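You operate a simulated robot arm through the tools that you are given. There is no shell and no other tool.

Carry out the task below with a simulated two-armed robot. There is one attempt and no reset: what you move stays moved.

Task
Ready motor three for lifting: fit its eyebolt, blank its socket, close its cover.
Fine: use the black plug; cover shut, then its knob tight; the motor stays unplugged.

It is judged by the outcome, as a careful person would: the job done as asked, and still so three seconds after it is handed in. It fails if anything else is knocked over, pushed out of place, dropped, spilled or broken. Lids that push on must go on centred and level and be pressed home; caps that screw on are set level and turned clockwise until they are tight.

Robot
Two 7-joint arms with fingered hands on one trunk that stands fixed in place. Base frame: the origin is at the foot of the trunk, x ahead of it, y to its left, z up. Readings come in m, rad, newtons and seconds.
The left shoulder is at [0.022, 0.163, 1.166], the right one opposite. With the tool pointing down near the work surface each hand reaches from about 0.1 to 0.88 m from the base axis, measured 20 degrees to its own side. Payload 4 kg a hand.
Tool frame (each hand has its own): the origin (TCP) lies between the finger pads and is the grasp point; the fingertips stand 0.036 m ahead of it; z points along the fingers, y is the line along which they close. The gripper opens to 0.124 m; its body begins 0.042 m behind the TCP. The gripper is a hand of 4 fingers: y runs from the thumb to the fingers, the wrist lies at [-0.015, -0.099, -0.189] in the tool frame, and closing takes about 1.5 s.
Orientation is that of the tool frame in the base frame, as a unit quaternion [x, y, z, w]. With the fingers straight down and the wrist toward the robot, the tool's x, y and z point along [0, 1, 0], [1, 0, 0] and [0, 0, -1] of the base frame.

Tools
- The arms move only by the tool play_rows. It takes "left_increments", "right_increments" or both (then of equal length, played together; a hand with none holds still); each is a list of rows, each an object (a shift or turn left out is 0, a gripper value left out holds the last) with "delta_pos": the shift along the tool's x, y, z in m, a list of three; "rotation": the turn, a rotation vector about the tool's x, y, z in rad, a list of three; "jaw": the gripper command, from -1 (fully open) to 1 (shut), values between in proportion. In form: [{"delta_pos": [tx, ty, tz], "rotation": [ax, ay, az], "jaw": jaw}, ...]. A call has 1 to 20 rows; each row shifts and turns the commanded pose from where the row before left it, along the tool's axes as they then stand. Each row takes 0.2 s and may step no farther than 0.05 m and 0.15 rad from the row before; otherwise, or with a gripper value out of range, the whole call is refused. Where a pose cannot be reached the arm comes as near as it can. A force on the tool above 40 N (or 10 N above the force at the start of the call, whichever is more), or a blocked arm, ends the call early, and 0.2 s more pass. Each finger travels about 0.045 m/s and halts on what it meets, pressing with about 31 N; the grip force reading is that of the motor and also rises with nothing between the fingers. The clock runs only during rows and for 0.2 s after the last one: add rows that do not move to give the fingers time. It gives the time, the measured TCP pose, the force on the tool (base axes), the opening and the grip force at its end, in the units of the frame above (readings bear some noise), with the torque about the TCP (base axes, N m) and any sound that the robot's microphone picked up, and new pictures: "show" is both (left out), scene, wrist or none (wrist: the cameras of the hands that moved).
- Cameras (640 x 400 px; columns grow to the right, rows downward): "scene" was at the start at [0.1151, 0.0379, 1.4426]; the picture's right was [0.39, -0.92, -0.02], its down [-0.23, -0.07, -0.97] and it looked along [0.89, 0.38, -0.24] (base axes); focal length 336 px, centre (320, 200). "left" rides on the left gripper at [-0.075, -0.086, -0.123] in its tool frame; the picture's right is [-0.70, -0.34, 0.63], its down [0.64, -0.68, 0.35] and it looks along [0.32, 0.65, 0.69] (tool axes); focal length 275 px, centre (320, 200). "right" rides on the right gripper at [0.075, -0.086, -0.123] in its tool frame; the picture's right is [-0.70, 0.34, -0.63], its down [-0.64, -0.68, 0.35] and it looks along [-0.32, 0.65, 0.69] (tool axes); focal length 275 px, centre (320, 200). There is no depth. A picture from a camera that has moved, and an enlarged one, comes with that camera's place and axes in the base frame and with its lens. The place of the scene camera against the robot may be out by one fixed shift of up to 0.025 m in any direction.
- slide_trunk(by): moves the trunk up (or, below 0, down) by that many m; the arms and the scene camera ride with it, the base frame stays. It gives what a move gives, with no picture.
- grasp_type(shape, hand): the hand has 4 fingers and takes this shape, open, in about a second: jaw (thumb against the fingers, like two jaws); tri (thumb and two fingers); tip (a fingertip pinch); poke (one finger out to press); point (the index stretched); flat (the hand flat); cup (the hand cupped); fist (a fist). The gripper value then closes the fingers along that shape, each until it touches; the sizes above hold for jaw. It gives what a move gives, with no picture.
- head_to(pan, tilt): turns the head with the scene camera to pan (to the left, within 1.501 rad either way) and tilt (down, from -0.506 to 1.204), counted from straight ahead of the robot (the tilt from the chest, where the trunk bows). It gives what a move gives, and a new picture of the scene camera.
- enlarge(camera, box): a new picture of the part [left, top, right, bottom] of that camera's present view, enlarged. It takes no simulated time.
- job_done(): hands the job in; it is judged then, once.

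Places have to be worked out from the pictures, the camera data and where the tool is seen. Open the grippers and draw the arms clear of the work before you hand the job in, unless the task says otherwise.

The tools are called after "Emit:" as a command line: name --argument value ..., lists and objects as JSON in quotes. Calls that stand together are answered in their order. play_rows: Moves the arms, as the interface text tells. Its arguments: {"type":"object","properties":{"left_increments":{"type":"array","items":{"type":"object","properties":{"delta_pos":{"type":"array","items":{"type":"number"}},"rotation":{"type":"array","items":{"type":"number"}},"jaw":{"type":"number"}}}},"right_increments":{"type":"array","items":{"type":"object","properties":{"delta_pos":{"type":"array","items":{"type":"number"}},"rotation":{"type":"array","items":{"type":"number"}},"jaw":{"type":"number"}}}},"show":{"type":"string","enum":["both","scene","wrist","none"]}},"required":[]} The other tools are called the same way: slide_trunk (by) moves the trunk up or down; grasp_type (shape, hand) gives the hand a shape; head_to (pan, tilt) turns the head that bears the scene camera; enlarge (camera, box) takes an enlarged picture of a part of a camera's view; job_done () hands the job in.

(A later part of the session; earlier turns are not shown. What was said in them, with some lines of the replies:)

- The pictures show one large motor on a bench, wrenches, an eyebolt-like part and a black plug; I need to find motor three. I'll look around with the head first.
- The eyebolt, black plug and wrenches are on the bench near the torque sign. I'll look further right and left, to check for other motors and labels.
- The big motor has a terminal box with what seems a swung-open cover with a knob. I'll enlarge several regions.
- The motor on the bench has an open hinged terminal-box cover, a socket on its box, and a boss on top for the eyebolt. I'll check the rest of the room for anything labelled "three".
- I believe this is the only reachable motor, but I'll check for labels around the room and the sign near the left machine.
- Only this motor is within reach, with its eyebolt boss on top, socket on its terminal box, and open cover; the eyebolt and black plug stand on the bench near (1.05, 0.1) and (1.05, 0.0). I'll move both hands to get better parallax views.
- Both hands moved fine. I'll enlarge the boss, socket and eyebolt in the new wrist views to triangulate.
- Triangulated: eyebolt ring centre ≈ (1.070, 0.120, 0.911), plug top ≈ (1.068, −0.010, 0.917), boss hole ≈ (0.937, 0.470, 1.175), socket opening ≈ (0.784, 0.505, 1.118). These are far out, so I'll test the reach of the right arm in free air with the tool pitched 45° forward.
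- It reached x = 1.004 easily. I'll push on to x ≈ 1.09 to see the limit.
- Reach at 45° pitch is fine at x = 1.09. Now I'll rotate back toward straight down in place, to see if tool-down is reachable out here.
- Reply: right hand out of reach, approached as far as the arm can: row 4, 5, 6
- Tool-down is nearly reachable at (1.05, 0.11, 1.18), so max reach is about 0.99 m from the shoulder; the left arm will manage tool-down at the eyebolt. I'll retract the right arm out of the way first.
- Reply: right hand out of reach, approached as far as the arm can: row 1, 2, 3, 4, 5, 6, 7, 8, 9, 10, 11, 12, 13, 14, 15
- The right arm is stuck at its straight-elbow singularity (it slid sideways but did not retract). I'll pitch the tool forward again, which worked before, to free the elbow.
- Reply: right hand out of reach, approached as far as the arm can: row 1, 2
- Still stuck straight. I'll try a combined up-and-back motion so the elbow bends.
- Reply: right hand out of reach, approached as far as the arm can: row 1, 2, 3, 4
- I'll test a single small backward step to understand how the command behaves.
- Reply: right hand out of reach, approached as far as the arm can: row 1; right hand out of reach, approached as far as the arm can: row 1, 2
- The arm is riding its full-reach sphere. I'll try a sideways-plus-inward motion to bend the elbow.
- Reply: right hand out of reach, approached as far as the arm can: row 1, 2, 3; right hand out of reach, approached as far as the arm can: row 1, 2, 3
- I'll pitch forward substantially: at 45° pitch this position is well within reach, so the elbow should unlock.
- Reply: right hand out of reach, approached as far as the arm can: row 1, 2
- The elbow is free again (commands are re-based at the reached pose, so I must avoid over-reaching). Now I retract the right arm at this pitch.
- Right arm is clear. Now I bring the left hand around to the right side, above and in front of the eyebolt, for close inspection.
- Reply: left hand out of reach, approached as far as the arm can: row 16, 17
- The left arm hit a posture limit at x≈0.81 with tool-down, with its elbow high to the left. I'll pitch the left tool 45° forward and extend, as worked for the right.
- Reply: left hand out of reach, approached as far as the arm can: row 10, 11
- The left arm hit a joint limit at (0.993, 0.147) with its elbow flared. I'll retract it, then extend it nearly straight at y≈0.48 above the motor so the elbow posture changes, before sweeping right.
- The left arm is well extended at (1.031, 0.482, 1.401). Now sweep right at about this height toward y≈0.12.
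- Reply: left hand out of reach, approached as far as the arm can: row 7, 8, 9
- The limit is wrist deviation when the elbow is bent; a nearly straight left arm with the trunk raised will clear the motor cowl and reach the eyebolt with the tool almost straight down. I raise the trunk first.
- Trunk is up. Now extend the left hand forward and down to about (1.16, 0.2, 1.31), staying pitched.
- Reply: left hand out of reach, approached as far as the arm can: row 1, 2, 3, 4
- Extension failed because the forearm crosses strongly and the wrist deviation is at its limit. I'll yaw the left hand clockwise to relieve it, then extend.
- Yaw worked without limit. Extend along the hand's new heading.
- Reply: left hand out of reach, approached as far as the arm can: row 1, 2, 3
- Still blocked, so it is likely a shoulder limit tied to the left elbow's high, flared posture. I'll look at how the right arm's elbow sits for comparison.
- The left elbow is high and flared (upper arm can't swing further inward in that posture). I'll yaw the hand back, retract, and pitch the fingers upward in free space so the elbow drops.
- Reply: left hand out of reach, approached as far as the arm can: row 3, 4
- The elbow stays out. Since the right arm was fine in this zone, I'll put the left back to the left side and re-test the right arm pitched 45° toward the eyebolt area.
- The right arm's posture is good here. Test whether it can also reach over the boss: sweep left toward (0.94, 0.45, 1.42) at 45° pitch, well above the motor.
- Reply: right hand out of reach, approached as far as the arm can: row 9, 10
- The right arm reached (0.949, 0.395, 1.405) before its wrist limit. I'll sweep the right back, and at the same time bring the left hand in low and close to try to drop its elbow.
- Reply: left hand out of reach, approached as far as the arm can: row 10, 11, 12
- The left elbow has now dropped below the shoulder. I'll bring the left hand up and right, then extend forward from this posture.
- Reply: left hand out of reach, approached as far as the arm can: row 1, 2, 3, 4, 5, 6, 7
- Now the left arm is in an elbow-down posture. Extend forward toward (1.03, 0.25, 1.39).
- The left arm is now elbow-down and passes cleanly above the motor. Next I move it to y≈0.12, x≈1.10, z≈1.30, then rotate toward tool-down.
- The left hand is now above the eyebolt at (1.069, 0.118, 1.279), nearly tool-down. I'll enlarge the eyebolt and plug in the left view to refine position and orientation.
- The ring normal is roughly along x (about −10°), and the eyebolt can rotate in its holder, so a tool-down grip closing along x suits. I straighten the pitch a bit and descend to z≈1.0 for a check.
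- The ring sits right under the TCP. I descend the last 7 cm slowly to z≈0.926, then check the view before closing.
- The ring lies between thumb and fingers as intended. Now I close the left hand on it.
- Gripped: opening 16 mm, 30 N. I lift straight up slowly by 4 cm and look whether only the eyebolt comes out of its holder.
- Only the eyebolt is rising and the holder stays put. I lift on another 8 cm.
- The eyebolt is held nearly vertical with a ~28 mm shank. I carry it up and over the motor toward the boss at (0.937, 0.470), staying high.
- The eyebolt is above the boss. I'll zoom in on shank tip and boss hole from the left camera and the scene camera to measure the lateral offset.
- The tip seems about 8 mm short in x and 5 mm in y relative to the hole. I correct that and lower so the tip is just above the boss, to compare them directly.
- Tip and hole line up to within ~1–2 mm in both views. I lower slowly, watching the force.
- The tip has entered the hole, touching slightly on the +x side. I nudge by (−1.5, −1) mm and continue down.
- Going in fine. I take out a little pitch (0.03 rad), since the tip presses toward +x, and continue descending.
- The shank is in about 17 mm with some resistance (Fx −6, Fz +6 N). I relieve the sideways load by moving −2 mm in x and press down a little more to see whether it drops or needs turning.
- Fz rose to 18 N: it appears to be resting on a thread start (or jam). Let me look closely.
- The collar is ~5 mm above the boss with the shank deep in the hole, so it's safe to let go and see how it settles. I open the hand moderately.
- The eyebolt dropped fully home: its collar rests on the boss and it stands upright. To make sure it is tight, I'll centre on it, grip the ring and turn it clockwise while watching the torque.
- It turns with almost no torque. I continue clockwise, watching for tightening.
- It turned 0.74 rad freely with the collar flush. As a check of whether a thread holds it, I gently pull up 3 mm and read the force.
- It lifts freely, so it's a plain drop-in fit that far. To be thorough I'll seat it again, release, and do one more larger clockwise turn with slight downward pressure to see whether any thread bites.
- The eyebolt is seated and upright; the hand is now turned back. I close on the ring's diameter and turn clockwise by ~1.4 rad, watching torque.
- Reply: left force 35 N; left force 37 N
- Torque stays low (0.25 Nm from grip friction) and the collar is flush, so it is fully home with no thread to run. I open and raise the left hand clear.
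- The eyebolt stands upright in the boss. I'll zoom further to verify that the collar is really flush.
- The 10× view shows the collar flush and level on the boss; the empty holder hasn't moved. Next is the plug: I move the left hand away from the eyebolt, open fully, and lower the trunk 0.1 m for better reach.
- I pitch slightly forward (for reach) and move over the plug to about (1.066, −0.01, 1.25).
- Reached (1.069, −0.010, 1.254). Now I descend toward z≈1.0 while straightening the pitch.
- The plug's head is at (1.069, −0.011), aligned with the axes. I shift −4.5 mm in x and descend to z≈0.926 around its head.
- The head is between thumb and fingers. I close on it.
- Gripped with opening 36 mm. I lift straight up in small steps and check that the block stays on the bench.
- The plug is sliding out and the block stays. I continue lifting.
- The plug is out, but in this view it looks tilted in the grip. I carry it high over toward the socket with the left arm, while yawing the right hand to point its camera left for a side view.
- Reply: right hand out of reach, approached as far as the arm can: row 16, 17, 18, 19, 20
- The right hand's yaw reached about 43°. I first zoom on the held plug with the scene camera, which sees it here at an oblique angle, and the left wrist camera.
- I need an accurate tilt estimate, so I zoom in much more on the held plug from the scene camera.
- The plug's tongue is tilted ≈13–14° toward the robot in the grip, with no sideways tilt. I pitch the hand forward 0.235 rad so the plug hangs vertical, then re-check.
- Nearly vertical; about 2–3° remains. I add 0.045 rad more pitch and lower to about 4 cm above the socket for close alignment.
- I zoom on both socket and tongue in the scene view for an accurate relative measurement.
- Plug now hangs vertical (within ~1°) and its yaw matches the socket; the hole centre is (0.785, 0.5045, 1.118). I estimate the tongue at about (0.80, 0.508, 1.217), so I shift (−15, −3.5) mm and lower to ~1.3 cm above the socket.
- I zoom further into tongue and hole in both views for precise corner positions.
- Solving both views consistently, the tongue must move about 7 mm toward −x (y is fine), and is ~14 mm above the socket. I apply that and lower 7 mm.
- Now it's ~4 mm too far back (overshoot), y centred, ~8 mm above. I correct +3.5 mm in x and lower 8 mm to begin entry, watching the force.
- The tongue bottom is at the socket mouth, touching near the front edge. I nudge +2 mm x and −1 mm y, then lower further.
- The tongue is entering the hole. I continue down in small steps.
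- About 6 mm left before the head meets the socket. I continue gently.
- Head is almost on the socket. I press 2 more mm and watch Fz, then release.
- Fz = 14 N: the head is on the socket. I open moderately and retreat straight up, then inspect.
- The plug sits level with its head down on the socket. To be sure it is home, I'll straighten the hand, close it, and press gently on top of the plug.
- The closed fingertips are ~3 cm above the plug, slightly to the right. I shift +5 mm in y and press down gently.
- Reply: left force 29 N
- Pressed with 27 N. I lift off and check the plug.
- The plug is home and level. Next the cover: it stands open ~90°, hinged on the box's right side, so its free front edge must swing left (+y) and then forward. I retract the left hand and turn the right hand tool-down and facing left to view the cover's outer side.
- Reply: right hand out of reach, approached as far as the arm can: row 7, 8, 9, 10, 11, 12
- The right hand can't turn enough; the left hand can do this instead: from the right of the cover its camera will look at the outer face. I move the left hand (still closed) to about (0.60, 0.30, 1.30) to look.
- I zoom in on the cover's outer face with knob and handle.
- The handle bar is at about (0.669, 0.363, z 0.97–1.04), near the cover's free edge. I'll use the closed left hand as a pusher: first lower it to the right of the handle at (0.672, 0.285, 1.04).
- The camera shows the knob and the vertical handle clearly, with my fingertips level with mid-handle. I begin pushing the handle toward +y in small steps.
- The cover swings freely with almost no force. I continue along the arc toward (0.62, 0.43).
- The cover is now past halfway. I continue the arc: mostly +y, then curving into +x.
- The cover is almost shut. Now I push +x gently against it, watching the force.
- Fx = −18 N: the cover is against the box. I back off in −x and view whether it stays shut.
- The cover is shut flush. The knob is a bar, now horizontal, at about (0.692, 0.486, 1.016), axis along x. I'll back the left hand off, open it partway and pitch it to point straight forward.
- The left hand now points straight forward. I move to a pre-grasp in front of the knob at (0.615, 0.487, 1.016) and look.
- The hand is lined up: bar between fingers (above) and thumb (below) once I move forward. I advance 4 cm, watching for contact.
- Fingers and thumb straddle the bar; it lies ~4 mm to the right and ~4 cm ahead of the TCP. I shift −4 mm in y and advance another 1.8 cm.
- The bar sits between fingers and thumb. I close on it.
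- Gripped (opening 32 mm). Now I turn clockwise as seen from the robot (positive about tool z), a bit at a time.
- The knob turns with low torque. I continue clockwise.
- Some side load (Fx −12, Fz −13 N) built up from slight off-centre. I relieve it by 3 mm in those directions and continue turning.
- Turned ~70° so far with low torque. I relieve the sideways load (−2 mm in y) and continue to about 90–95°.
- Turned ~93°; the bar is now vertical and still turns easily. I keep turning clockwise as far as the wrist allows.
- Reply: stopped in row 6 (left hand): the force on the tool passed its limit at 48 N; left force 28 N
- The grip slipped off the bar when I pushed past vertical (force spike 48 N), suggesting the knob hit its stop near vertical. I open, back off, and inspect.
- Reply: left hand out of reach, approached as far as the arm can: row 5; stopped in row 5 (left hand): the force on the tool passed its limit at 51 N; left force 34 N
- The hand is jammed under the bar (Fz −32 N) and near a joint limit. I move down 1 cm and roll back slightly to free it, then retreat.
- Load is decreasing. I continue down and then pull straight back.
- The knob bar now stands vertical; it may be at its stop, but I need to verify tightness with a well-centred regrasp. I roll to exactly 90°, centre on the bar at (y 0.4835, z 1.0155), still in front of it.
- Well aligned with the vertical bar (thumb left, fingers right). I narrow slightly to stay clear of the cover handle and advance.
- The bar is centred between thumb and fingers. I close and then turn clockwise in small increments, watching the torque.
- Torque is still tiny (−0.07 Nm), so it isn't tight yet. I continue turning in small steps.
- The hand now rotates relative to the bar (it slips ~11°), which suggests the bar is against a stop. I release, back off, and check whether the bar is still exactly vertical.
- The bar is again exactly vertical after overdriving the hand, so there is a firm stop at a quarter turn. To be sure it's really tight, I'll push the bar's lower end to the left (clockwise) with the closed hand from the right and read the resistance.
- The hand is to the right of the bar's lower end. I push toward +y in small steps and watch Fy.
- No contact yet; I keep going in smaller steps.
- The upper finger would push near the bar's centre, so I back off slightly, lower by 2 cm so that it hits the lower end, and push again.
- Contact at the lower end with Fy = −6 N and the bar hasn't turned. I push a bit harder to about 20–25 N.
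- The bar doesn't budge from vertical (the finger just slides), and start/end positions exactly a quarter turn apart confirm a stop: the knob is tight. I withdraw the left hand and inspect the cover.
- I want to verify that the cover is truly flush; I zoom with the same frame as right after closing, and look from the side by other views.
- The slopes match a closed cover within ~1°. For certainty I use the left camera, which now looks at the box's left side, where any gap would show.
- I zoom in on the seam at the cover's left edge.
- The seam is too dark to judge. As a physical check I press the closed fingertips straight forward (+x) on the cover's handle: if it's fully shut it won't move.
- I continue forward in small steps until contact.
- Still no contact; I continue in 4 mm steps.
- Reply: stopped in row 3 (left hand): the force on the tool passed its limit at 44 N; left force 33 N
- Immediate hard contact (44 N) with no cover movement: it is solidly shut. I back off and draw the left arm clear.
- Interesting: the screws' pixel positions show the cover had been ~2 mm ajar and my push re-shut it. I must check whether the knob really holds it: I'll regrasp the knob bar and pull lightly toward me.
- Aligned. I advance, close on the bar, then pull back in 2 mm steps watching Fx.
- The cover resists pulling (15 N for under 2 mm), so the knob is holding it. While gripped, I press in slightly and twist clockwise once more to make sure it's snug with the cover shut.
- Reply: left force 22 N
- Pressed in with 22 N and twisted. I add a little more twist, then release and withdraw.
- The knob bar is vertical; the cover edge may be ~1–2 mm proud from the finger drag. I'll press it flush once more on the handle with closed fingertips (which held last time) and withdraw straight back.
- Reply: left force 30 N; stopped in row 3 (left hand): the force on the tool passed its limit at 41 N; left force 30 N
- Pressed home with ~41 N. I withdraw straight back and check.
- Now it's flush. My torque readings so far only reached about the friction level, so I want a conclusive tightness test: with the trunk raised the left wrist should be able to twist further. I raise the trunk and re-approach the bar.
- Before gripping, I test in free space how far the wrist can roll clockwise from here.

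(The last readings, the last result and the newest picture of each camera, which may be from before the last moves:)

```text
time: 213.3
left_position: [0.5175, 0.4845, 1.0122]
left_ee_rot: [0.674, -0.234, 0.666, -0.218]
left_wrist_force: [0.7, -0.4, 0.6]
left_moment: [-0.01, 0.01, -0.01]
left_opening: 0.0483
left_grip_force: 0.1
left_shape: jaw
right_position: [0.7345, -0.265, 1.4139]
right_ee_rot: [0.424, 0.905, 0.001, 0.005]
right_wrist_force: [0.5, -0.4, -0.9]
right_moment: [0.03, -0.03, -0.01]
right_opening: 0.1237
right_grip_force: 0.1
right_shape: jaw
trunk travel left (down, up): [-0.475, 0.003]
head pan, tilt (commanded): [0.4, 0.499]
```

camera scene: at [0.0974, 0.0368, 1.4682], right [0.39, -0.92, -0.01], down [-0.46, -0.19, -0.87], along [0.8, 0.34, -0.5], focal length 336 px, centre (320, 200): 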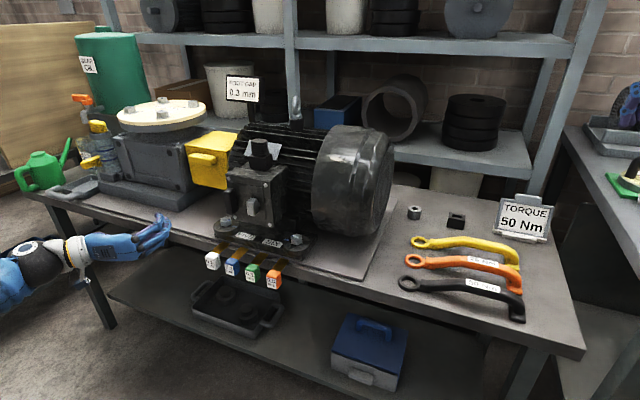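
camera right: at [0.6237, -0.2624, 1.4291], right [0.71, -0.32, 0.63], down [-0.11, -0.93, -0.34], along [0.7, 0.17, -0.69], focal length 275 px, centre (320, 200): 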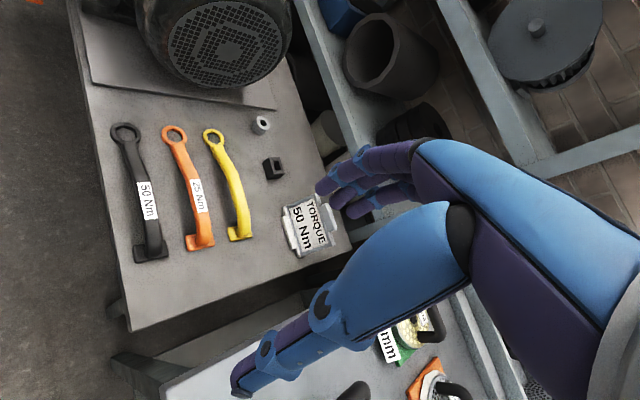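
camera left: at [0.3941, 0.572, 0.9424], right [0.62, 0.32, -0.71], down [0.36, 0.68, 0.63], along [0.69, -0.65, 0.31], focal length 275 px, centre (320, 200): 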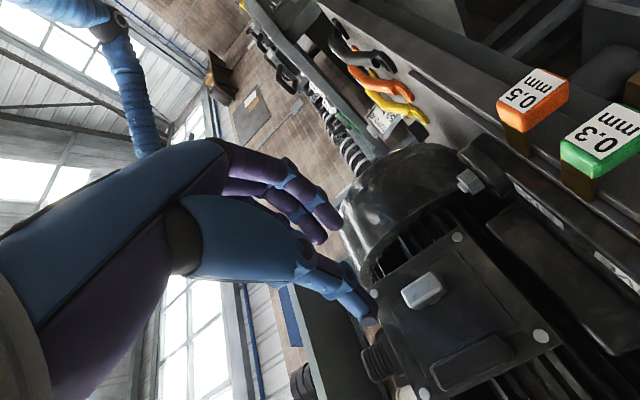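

It can roll to ~130° here. I roll back to 90°, advance, and grip the bar again.

Emit:
play_rows --left_increments '[{"rotation": [0, 0, -0.14]}, {"rotation": [0, 0, -0.14]}, {"rotation": [0, 0, -0.14]}, {"rotation": [0, 0, -0.14]}, {"rotation": [0, 0, -0.14]}, {"delta_pos": [0.003, 0.002, 0.03]}, {"delta_pos": [0, 0, 0.04]}, {"delta_pos": [0, 0, 0.03]}, {"delta_pos": [0, 0, 0.03]}, {"delta_pos": [0, 0, 0.022]}, {}]' --show "none"

Emit:
enlarge --camera "left" --box '[270, 130, 470, 330]'

Emit:
enlarge --camera "scene" --box '[210, 150, 310, 250]'

```text
time: 215.7
left_position: [0.6685, 0.4821, 1.011]
left_ee_rot: [0.713, 0.001, 0.702, 0.006]
left_wrist_force: [-6.6, 5.0, 0.3]
left_moment: [0.0, 0.03, 0.15]
left_opening: 0.0512
left_grip_force: 0.0
left_shape: jaw
right_position: [0.7349, -0.2655, 1.4147]
right_ee_rot: [0.423, 0.906, 0.002, 0.005]
right_wrist_force: [-0.1, 0.3, 0.7]
right_moment: [0.02, 0.01, -0.03]
right_opening: 0.1238
right_grip_force: 0.0
right_shape: jaw
trunk travel left (down, up): [-0.475, 0.003]
head pan, tilt (commanded): [0.4, 0.499]
```

```text
2.00 times, centred on (370, 230) of left
camera zoom: at [0.547, 0.5675, 0.9393], right [0.62, 0.32, -0.71], down [0.36, 0.68, 0.63], along [0.69, -0.65, 0.31], focal length 551 px, centre (220, 140)
```

zoom: 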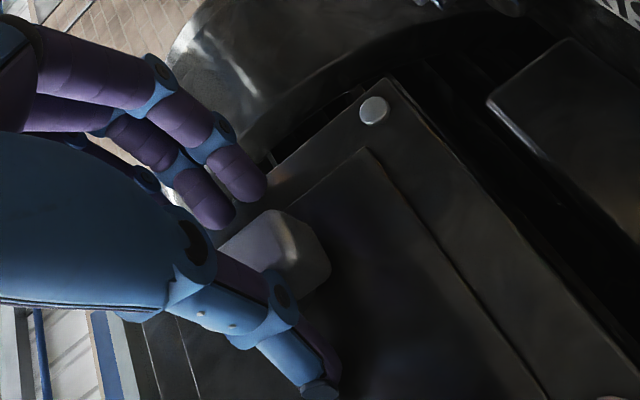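

```text
4.00 times, centred on (260, 200) of scene
camera zoom: at [0.0853, 0.0378, 1.5711], right [0.39, -0.92, 0.0], down [-0.44, -0.19, -0.88], along [0.81, 0.34, -0.48], focal length 1345 px, centre (560, 200)
```

zoom: 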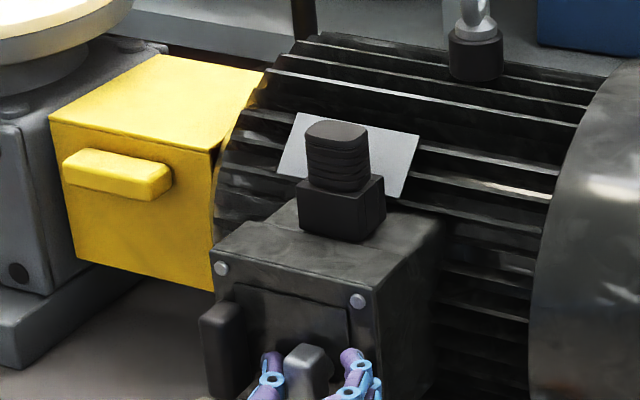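

Bar is between thumb and fingers; I'm ~4 mm low and lightly touching. I adjust, close, then twist in stages while reading the torque.

Emit:
play_rows --left_increments '[{"delta_pos": [0.0045, 0, -0.002]}, {"jaw": 0.6}, {"jaw": 1}, {"jaw": 1}, {"jaw": 1}, {"jaw": 1}, {"rotation": [0, 0, 0.08]}, {"rotation": [0, 0, 0.08]}, {"rotation": [0, 0, 0.08]}, {}]' --show "none"

Emit:
enlarge --camera "scene" --box '[230, 190, 300, 260]'

```text
time: 217.9
left_position: [0.6667, 0.481, 1.017]
left_ee_rot: [0.708, -0.086, 0.697, -0.077]
left_wrist_force: [-11.3, -6.0, -3.0]
left_moment: [-0.25, 0.12, -0.63]
left_opening: 0.0228
left_grip_force: 30.8
left_shape: jaw
right_position: [0.734, -0.2645, 1.4146]
right_ee_rot: [0.424, 0.906, 0.002, 0.004]
right_wrist_force: [0.0, 0.1, 0.0]
right_moment: [0.0, 0.03, 0.01]
right_opening: 0.1241
right_grip_force: 0.1
right_shape: jaw
trunk travel left (down, up): [-0.475, 0.003]
head pan, tilt (commanded): [0.4, 0.499]
```

```text
5.71 times, centred on (265, 225) of scene
camera zoom: at [0.085, 0.0369, 1.5711], right [0.39, -0.92, 0.0], down [-0.44, -0.19, -0.88], along [0.81, 0.34, -0.48], focal length 1921 px, centre (634, 57)
```

zoom: 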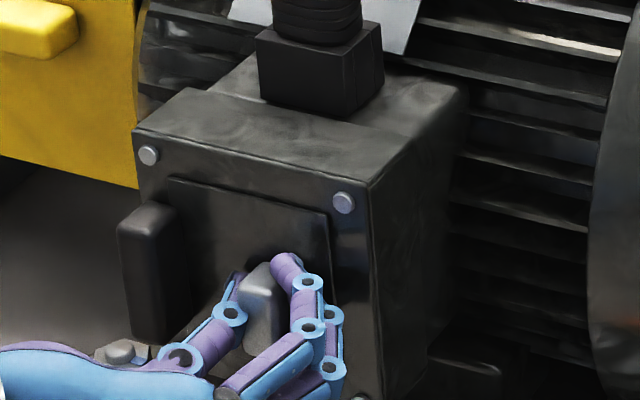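

At 104° hand roll: −0.25 Nm. I go on to ~113° and then ~121°.

Emit:
play_rows --left_increments '[{"rotation": [0, 0, 0.08]}, {"rotation": [0, 0, 0.08]}, {}]' --show "none"

Emit:
enlarge --camera "scene" --box '[230, 190, 300, 260]'

Emit:
enlarge --camera "left" --box '[270, 130, 470, 330]'

```text
time: 218.7
left_position: [0.6663, 0.4795, 1.0174]
left_ee_rot: [0.699, -0.142, 0.688, -0.133]
left_wrist_force: [-9.6, -7.7, -0.3]
left_moment: [-0.36, 0.03, -0.83]
left_opening: 0.0221
left_grip_force: 31.2
left_shape: jaw
right_position: [0.7332, -0.2663, 1.4135]
right_ee_rot: [0.424, 0.905, 0.002, 0.004]
right_wrist_force: [-0.8, -0.1, -0.3]
right_moment: [0.03, -0.01, -0.01]
right_opening: 0.1237
right_grip_force: 0.0
right_shape: jaw
trunk travel left (down, up): [-0.475, 0.003]
head pan, tilt (commanded): [0.4, 0.499]
```

```text
5.71 times, centred on (265, 225) of scene
camera zoom: at [0.085, 0.0366, 1.5711], right [0.39, -0.92, 0.0], down [-0.44, -0.19, -0.88], along [0.81, 0.34, -0.48], focal length 1921 px, centre (634, 57)
```

zoom: 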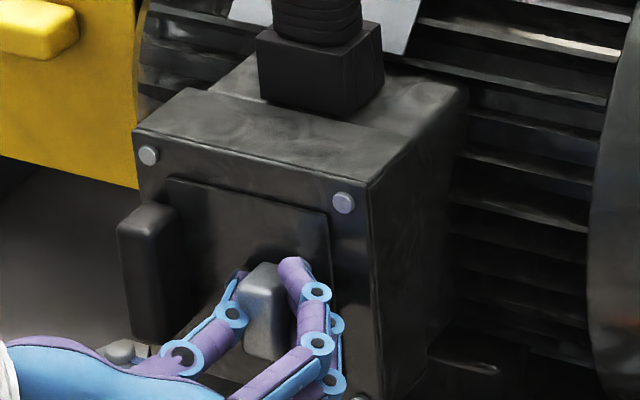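

```text
2.00 times, centred on (370, 230) of left
camera zoom: at [0.5452, 0.5904, 0.9848], right [0.63, 0.57, -0.53], down [0.36, 0.38, 0.85], along [0.69, -0.73, 0.03], focal length 551 px, centre (220, 140)
```

zoom: 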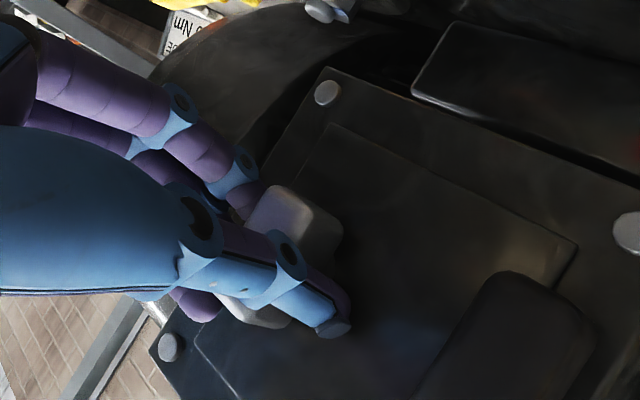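

At 113° the torque rose to −0.36 Nm (above the free-turning level) and the bar stays vertical: it's hard on its stop, tight. I unwind slightly, release, and withdraw.

Emit:
play_rows --left_increments '[{"rotation": [0, 0, -0.1]}, {"rotation": [0, 0, -0.1]}, {"jaw": 0.6}, {"jaw": 0.2}, {"jaw": 0.12}, {}, {}, {"delta_pos": [0, 0, -0.015]}, {"delta_pos": [0, 0, -0.03]}, {"delta_pos": [0, 0, -0.04]}, {"delta_pos": [0, 0, -0.04]}, {}]' --show "none"

Emit:
enlarge --camera "scene" --box '[220, 180, 310, 260]'

```text
time: 221.3
left_position: [0.5445, 0.4839, 1.0193]
left_ee_rot: [0.711, -0.07, 0.697, -0.064]
left_wrist_force: [0.4, 0.5, -0.6]
left_moment: [0.03, 0.02, 0.02]
left_opening: 0.0543
left_grip_force: 0.1
left_shape: jaw
right_position: [0.7358, -0.2645, 1.4132]
right_ee_rot: [0.424, 0.906, 0.001, 0.004]
right_wrist_force: [-0.6, 0.3, -0.1]
right_moment: [0.0, -0.02, -0.02]
right_opening: 0.1239
right_grip_force: 0.1
right_shape: jaw
trunk travel left (down, up): [-0.475, 0.003]
head pan, tilt (commanded): [0.4, 0.499]
```

```text
5.00 times, centred on (265, 220) of scene
camera zoom: at [0.0871, 0.0374, 1.571], right [0.39, -0.92, 0.0], down [-0.44, -0.19, -0.88], along [0.81, 0.34, -0.48], focal length 1681 px, centre (595, 100)
```

zoom: 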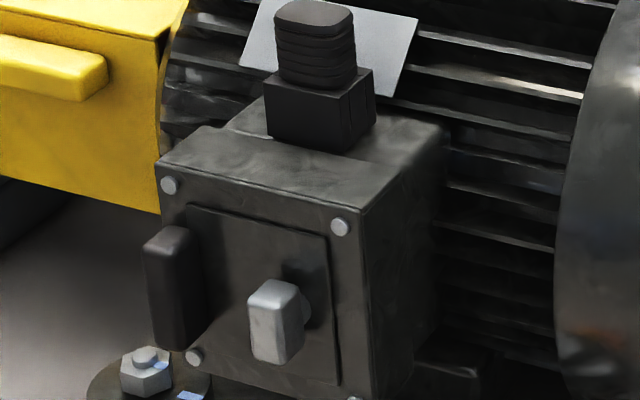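

The bar is vertical. I repeat the final press on the handle to leave the cover flush.

Emit:
play_rows --left_increments '[{"rotation": [0, 0, -0.09], "jaw": 1}, {"rotation": [0, 0, -0.09]}, {"delta_pos": [-0.009, -0.028, 0]}, {"delta_pos": [-0.009, -0.028, 0]}, {}, {"delta_pos": [0, 0, 0.04]}, {"delta_pos": [0, 0, 0.04]}, {"delta_pos": [0, 0, 0.014]}, {"delta_pos": [0, 0, 0.003]}, {"delta_pos": [0, 0, 0.003]}, {}]' --show "none"

```text
time: 223.7
left_position: [0.6425, 0.539, 0.9999]
left_ee_rot: [0.713, -0.008, 0.701, 0.0]
left_wrist_force: [0.0, -0.3, -0.3]
left_moment: [-0.03, 0.01, 0.01]
left_opening: 0.0
left_grip_force: 30.7
left_shape: jaw
right_position: [0.7343, -0.2648, 1.4143]
right_ee_rot: [0.425, 0.905, 0.001, 0.004]
right_wrist_force: [0.1, 0.1, 0.2]
right_moment: [0.01, -0.01, -0.02]
right_opening: 0.1238
right_grip_force: 0.2
right_shape: jaw
trunk travel left (down, up): [-0.475, 0.003]
head pan, tilt (commanded): [0.4, 0.499]
```

Not yet touching at x = 0.6425 (it touched near 0.643 when flush before). I step on 1.5 mm at a time.

Emit:
play_rows --left_increments '[{"delta_pos": [0, 0, 0.0015]}, {"delta_pos": [0, 0, 0.0015]}, {"delta_pos": [0, 0, 0.0015]}, {"delta_pos": [0, 0, 0.0015]}, {}]' --show "none"

Emit:
enlarge --camera "scene" --box '[220, 180, 310, 260]'

```text
time: 224.9
left_position: [0.6474, 0.5377, 0.9993]
left_ee_rot: [0.713, -0.008, 0.701, 0.0]
left_wrist_force: [-14.0, 2.6, 0.2]
left_moment: [0.02, 0.02, 0.14]
left_opening: 0.0
left_grip_force: 31.3
left_shape: jaw
right_position: [0.7337, -0.2655, 1.4138]
right_ee_rot: [0.424, 0.906, 0.002, 0.004]
right_wrist_force: [-0.3, -0.2, 0.6]
right_moment: [0.01, 0.02, 0.01]
right_opening: 0.1241
right_grip_force: 0.0
right_shape: jaw
trunk travel left (down, up): [-0.475, 0.003]
head pan, tilt (commanded): [0.4, 0.499]
```

```text
5.00 times, centred on (265, 220) of scene
camera zoom: at [0.0843, 0.0374, 1.5711], right [0.39, -0.92, 0.0], down [-0.44, -0.19, -0.88], along [0.81, 0.34, -0.48], focal length 1681 px, centre (595, 100)
```

zoom: 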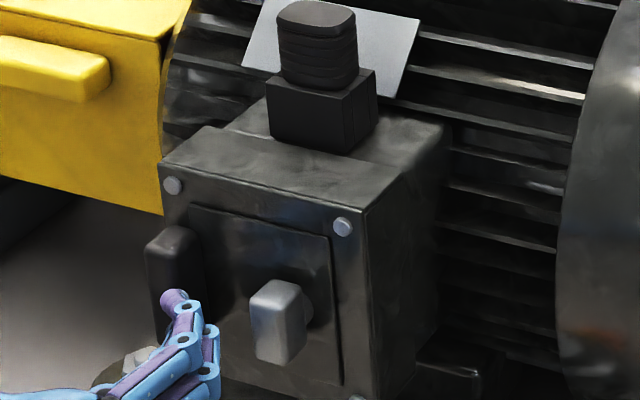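

Contact at 14 N and the cover doesn't move: it was already flush. I withdraw the left hand, open it, and draw both arms clear.

Emit:
play_rows --left_increments '[{"delta_pos": [0, 0, -0.015]}, {"delta_pos": [0, 0, -0.04]}, {"delta_pos": [0, 0, -0.045]}, {"delta_pos": [0, -0.01, -0.045]}, {"delta_pos": [0, -0.04, -0.01], "jaw": -0.5}, {"delta_pos": [0.02, -0.04, 0], "jaw": -1}, {"delta_pos": [0.03, -0.03, 0]}, {"delta_pos": [0.04, 0, 0]}, {}, {}]' --right_increments '[{"delta_pos": [-0.01, -0.04, 0]}, {"delta_pos": [-0.01, -0.04, 0]}, {"delta_pos": [-0.01, -0.04, 0]}, {"delta_pos": [-0.01, -0.04, 0]}, {"delta_pos": [-0.01, -0.04, 0]}, {"delta_pos": [-0.01, -0.04, 0]}, {}, {}, {}, {}]' --show "scene"

Emit:
enlarge --camera "scene" --box '[210, 140, 330, 260]'

Emit:
enlarge --camera "scene" --box '[380, 210, 590, 350]'

```text
time: 227.1
left_position: [0.4986, 0.6583, 1.093]
left_ee_rot: [0.714, -0.007, 0.7, 0.0]
left_wrist_force: [0.3, 0.1, 0.4]
left_moment: [0.0, -0.01, 0.0]
left_opening: 0.1234
left_grip_force: 0.2
left_shape: jaw
right_position: [0.7287, -0.2744, 1.4113]
right_ee_rot: [0.425, 0.905, 0.002, 0.004]
right_wrist_force: [-0.7, -0.3, 0.4]
right_moment: [-0.02, 0.01, -0.02]
right_opening: 0.1237
right_grip_force: 0.1
right_shape: jaw
right hand out of reach, approached as far as the arm can: row 1, 2, 3, 4, 5, 6
trunk travel left (down, up): [-0.475, 0.003]
head pan, tilt (commanded): [0.4, 0.499]
camera scene: at [0.0858, 0.0373, 1.5711], right [0.39, -0.92, 0.0], down [-0.44, -0.19, -0.88], along [0.81, 0.34, -0.48], focal length 336 px, centre (320, 200)
```

scene: 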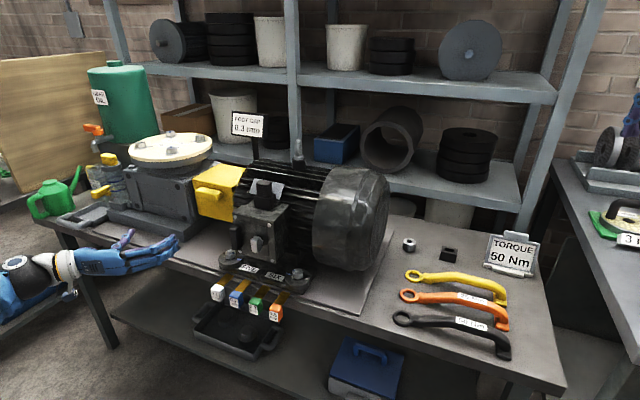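

```text
3.33 times, centred on (270, 200) of scene
camera zoom: at [0.0858, 0.0373, 1.5711], right [0.39, -0.92, 0.0], down [-0.44, -0.19, -0.88], along [0.81, 0.34, -0.48], focal length 1121 px, centre (487, 200)
```

zoom: 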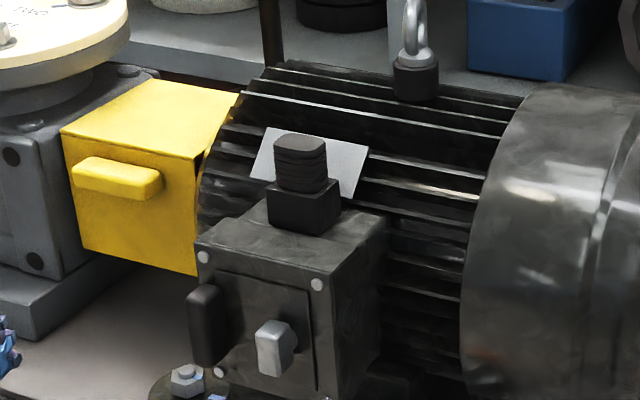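

```text
2.86 times, centred on (485, 280) of scene
camera zoom: at [0.0858, 0.0373, 1.5711], right [0.39, -0.92, 0.0], down [-0.44, -0.19, -0.88], along [0.81, 0.34, -0.48], focal length 961 px, centre (-151, -29)
```

zoom: 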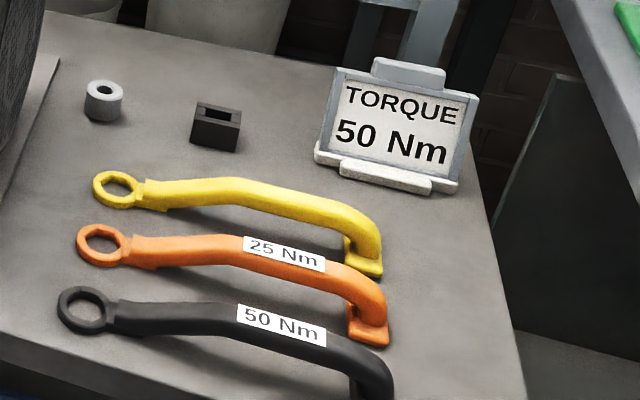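

Everything looks right: eyebolt upright in the boss, black plug in the socket, cover shut with its knob vertical, and the wrenches, sign and holders undisturbed. I pull the right arm back (unwinding its yaw first) and the left a bit further.

Emit:
play_rows --right_increments '[{"rotation": [0, 0, 0.1]}, {"rotation": [0, 0, 0.1]}, {"rotation": [0, 0, 0.1]}, {"rotation": [0, 0, 0.1]}, {"rotation": [0, 0, 0.1]}, {"rotation": [0, 0, 0.1]}, {"delta_pos": [-0.01, -0.04, 0]}, {"delta_pos": [-0.01, -0.04, 0]}, {"delta_pos": [-0.01, -0.04, 0]}, {"delta_pos": [-0.01, -0.04, 0]}, {"delta_pos": [-0.01, -0.04, 0]}, {}]' --left_increments '[{"delta_pos": [0, 0, -0.03]}, {"delta_pos": [0, 0, -0.03]}, {"delta_pos": [0, 0, -0.02]}, {}, {}, {}, {}, {}, {}, {}, {}, {}]' --show "scene"

Emit:
enlarge --camera "scene" --box '[220, 180, 310, 260]'

Emit:
enlarge --camera "scene" --box '[280, 130, 320, 175]'

```text
time: 229.7
left_position: [0.417, 0.6597, 1.0951]
left_ee_rot: [0.714, -0.008, 0.7, 0.0]
left_wrist_force: [0.0, -1.3, 0.1]
left_moment: [0.0, -0.02, -0.02]
left_opening: 0.1234
left_grip_force: 0.0
left_shape: jaw
right_position: [0.5336, -0.3424, 1.4093]
right_ee_rot: [0.672, 0.74, 0.003, 0.004]
right_wrist_force: [-0.3, -1.0, -0.9]
right_moment: [-0.03, 0.01, 0.03]
right_opening: 0.1237
right_grip_force: 0.2
right_shape: jaw
trunk travel left (down, up): [-0.475, 0.003]
head pan, tilt (commanded): [0.4, 0.499]
camera scene: at [0.087, 0.0379, 1.571], right [0.39, -0.92, 0.0], down [-0.44, -0.19, -0.88], along [0.81, 0.34, -0.48], focal length 336 px, centre (320, 200)
```

scene: 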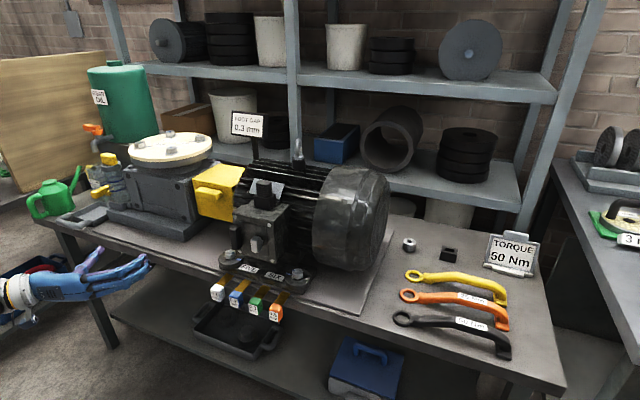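

```text
5.00 times, centred on (265, 220) of scene
camera zoom: at [0.087, 0.0379, 1.571], right [0.39, -0.92, 0.0], down [-0.44, -0.19, -0.88], along [0.81, 0.34, -0.48], focal length 1681 px, centre (595, 100)
```

zoom: 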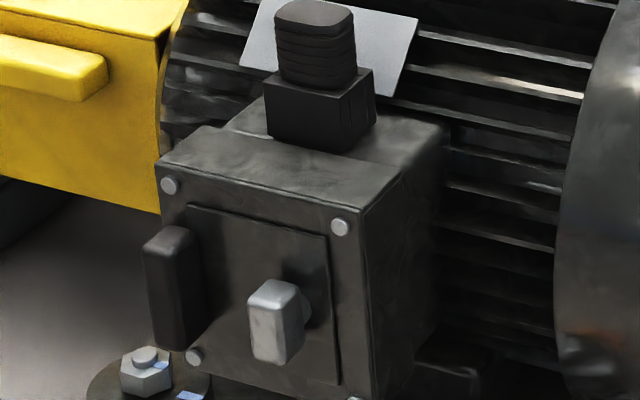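

```text
8.89 times, centred on (300, 152) of scene
camera zoom: at [0.087, 0.0379, 1.571], right [0.39, -0.92, 0.0], down [-0.44, -0.19, -0.88], along [0.81, 0.34, -0.48], focal length 2989 px, centre (498, 622)
```

zoom: 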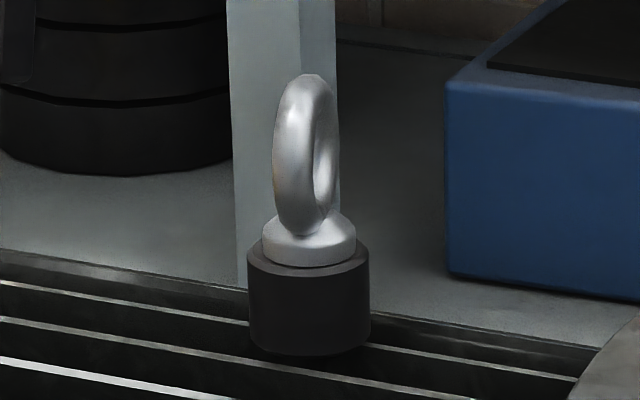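

All three parts are done and holding, with both arms clear and the grippers open, so I hand the job in.

Emit:
job_done

```text
The job is handed in.
```

Motor three is ready for lifting, and I've handed the job in. I took the motor on the bench to be motor three; I found no label reading "three", but it was the only motor within reach.

- **Eyebolt:** It stands upright in the boss on top of the motor, with its collar flush. It dropped fully home. I turned it clockwise about 60°, no thread engaged, and on a light pull partway through it lifted freely. I treated it as a plain fit, so it is seated but not tight.
- **Socket:** The black plug is in, level, and pressed home with about 27 N. I connected nothing to the motor, so it stays unplugged.
- **Cover:** It is shut and flush with the box. While I was turning the knob it came about 2 mm ajar, so I pressed it shut again; my last push moved it no further.
- **Knob:** I turned it clockwise a quarter turn, from horizontal to vertical, where it meets a firm stop. After that, a 15 N pull on the knob moved the cover less than 2 mm.

Both grippers are open and the arms are drawn back. The wrenches, the torque sign and the two empty holders look undisturbed.
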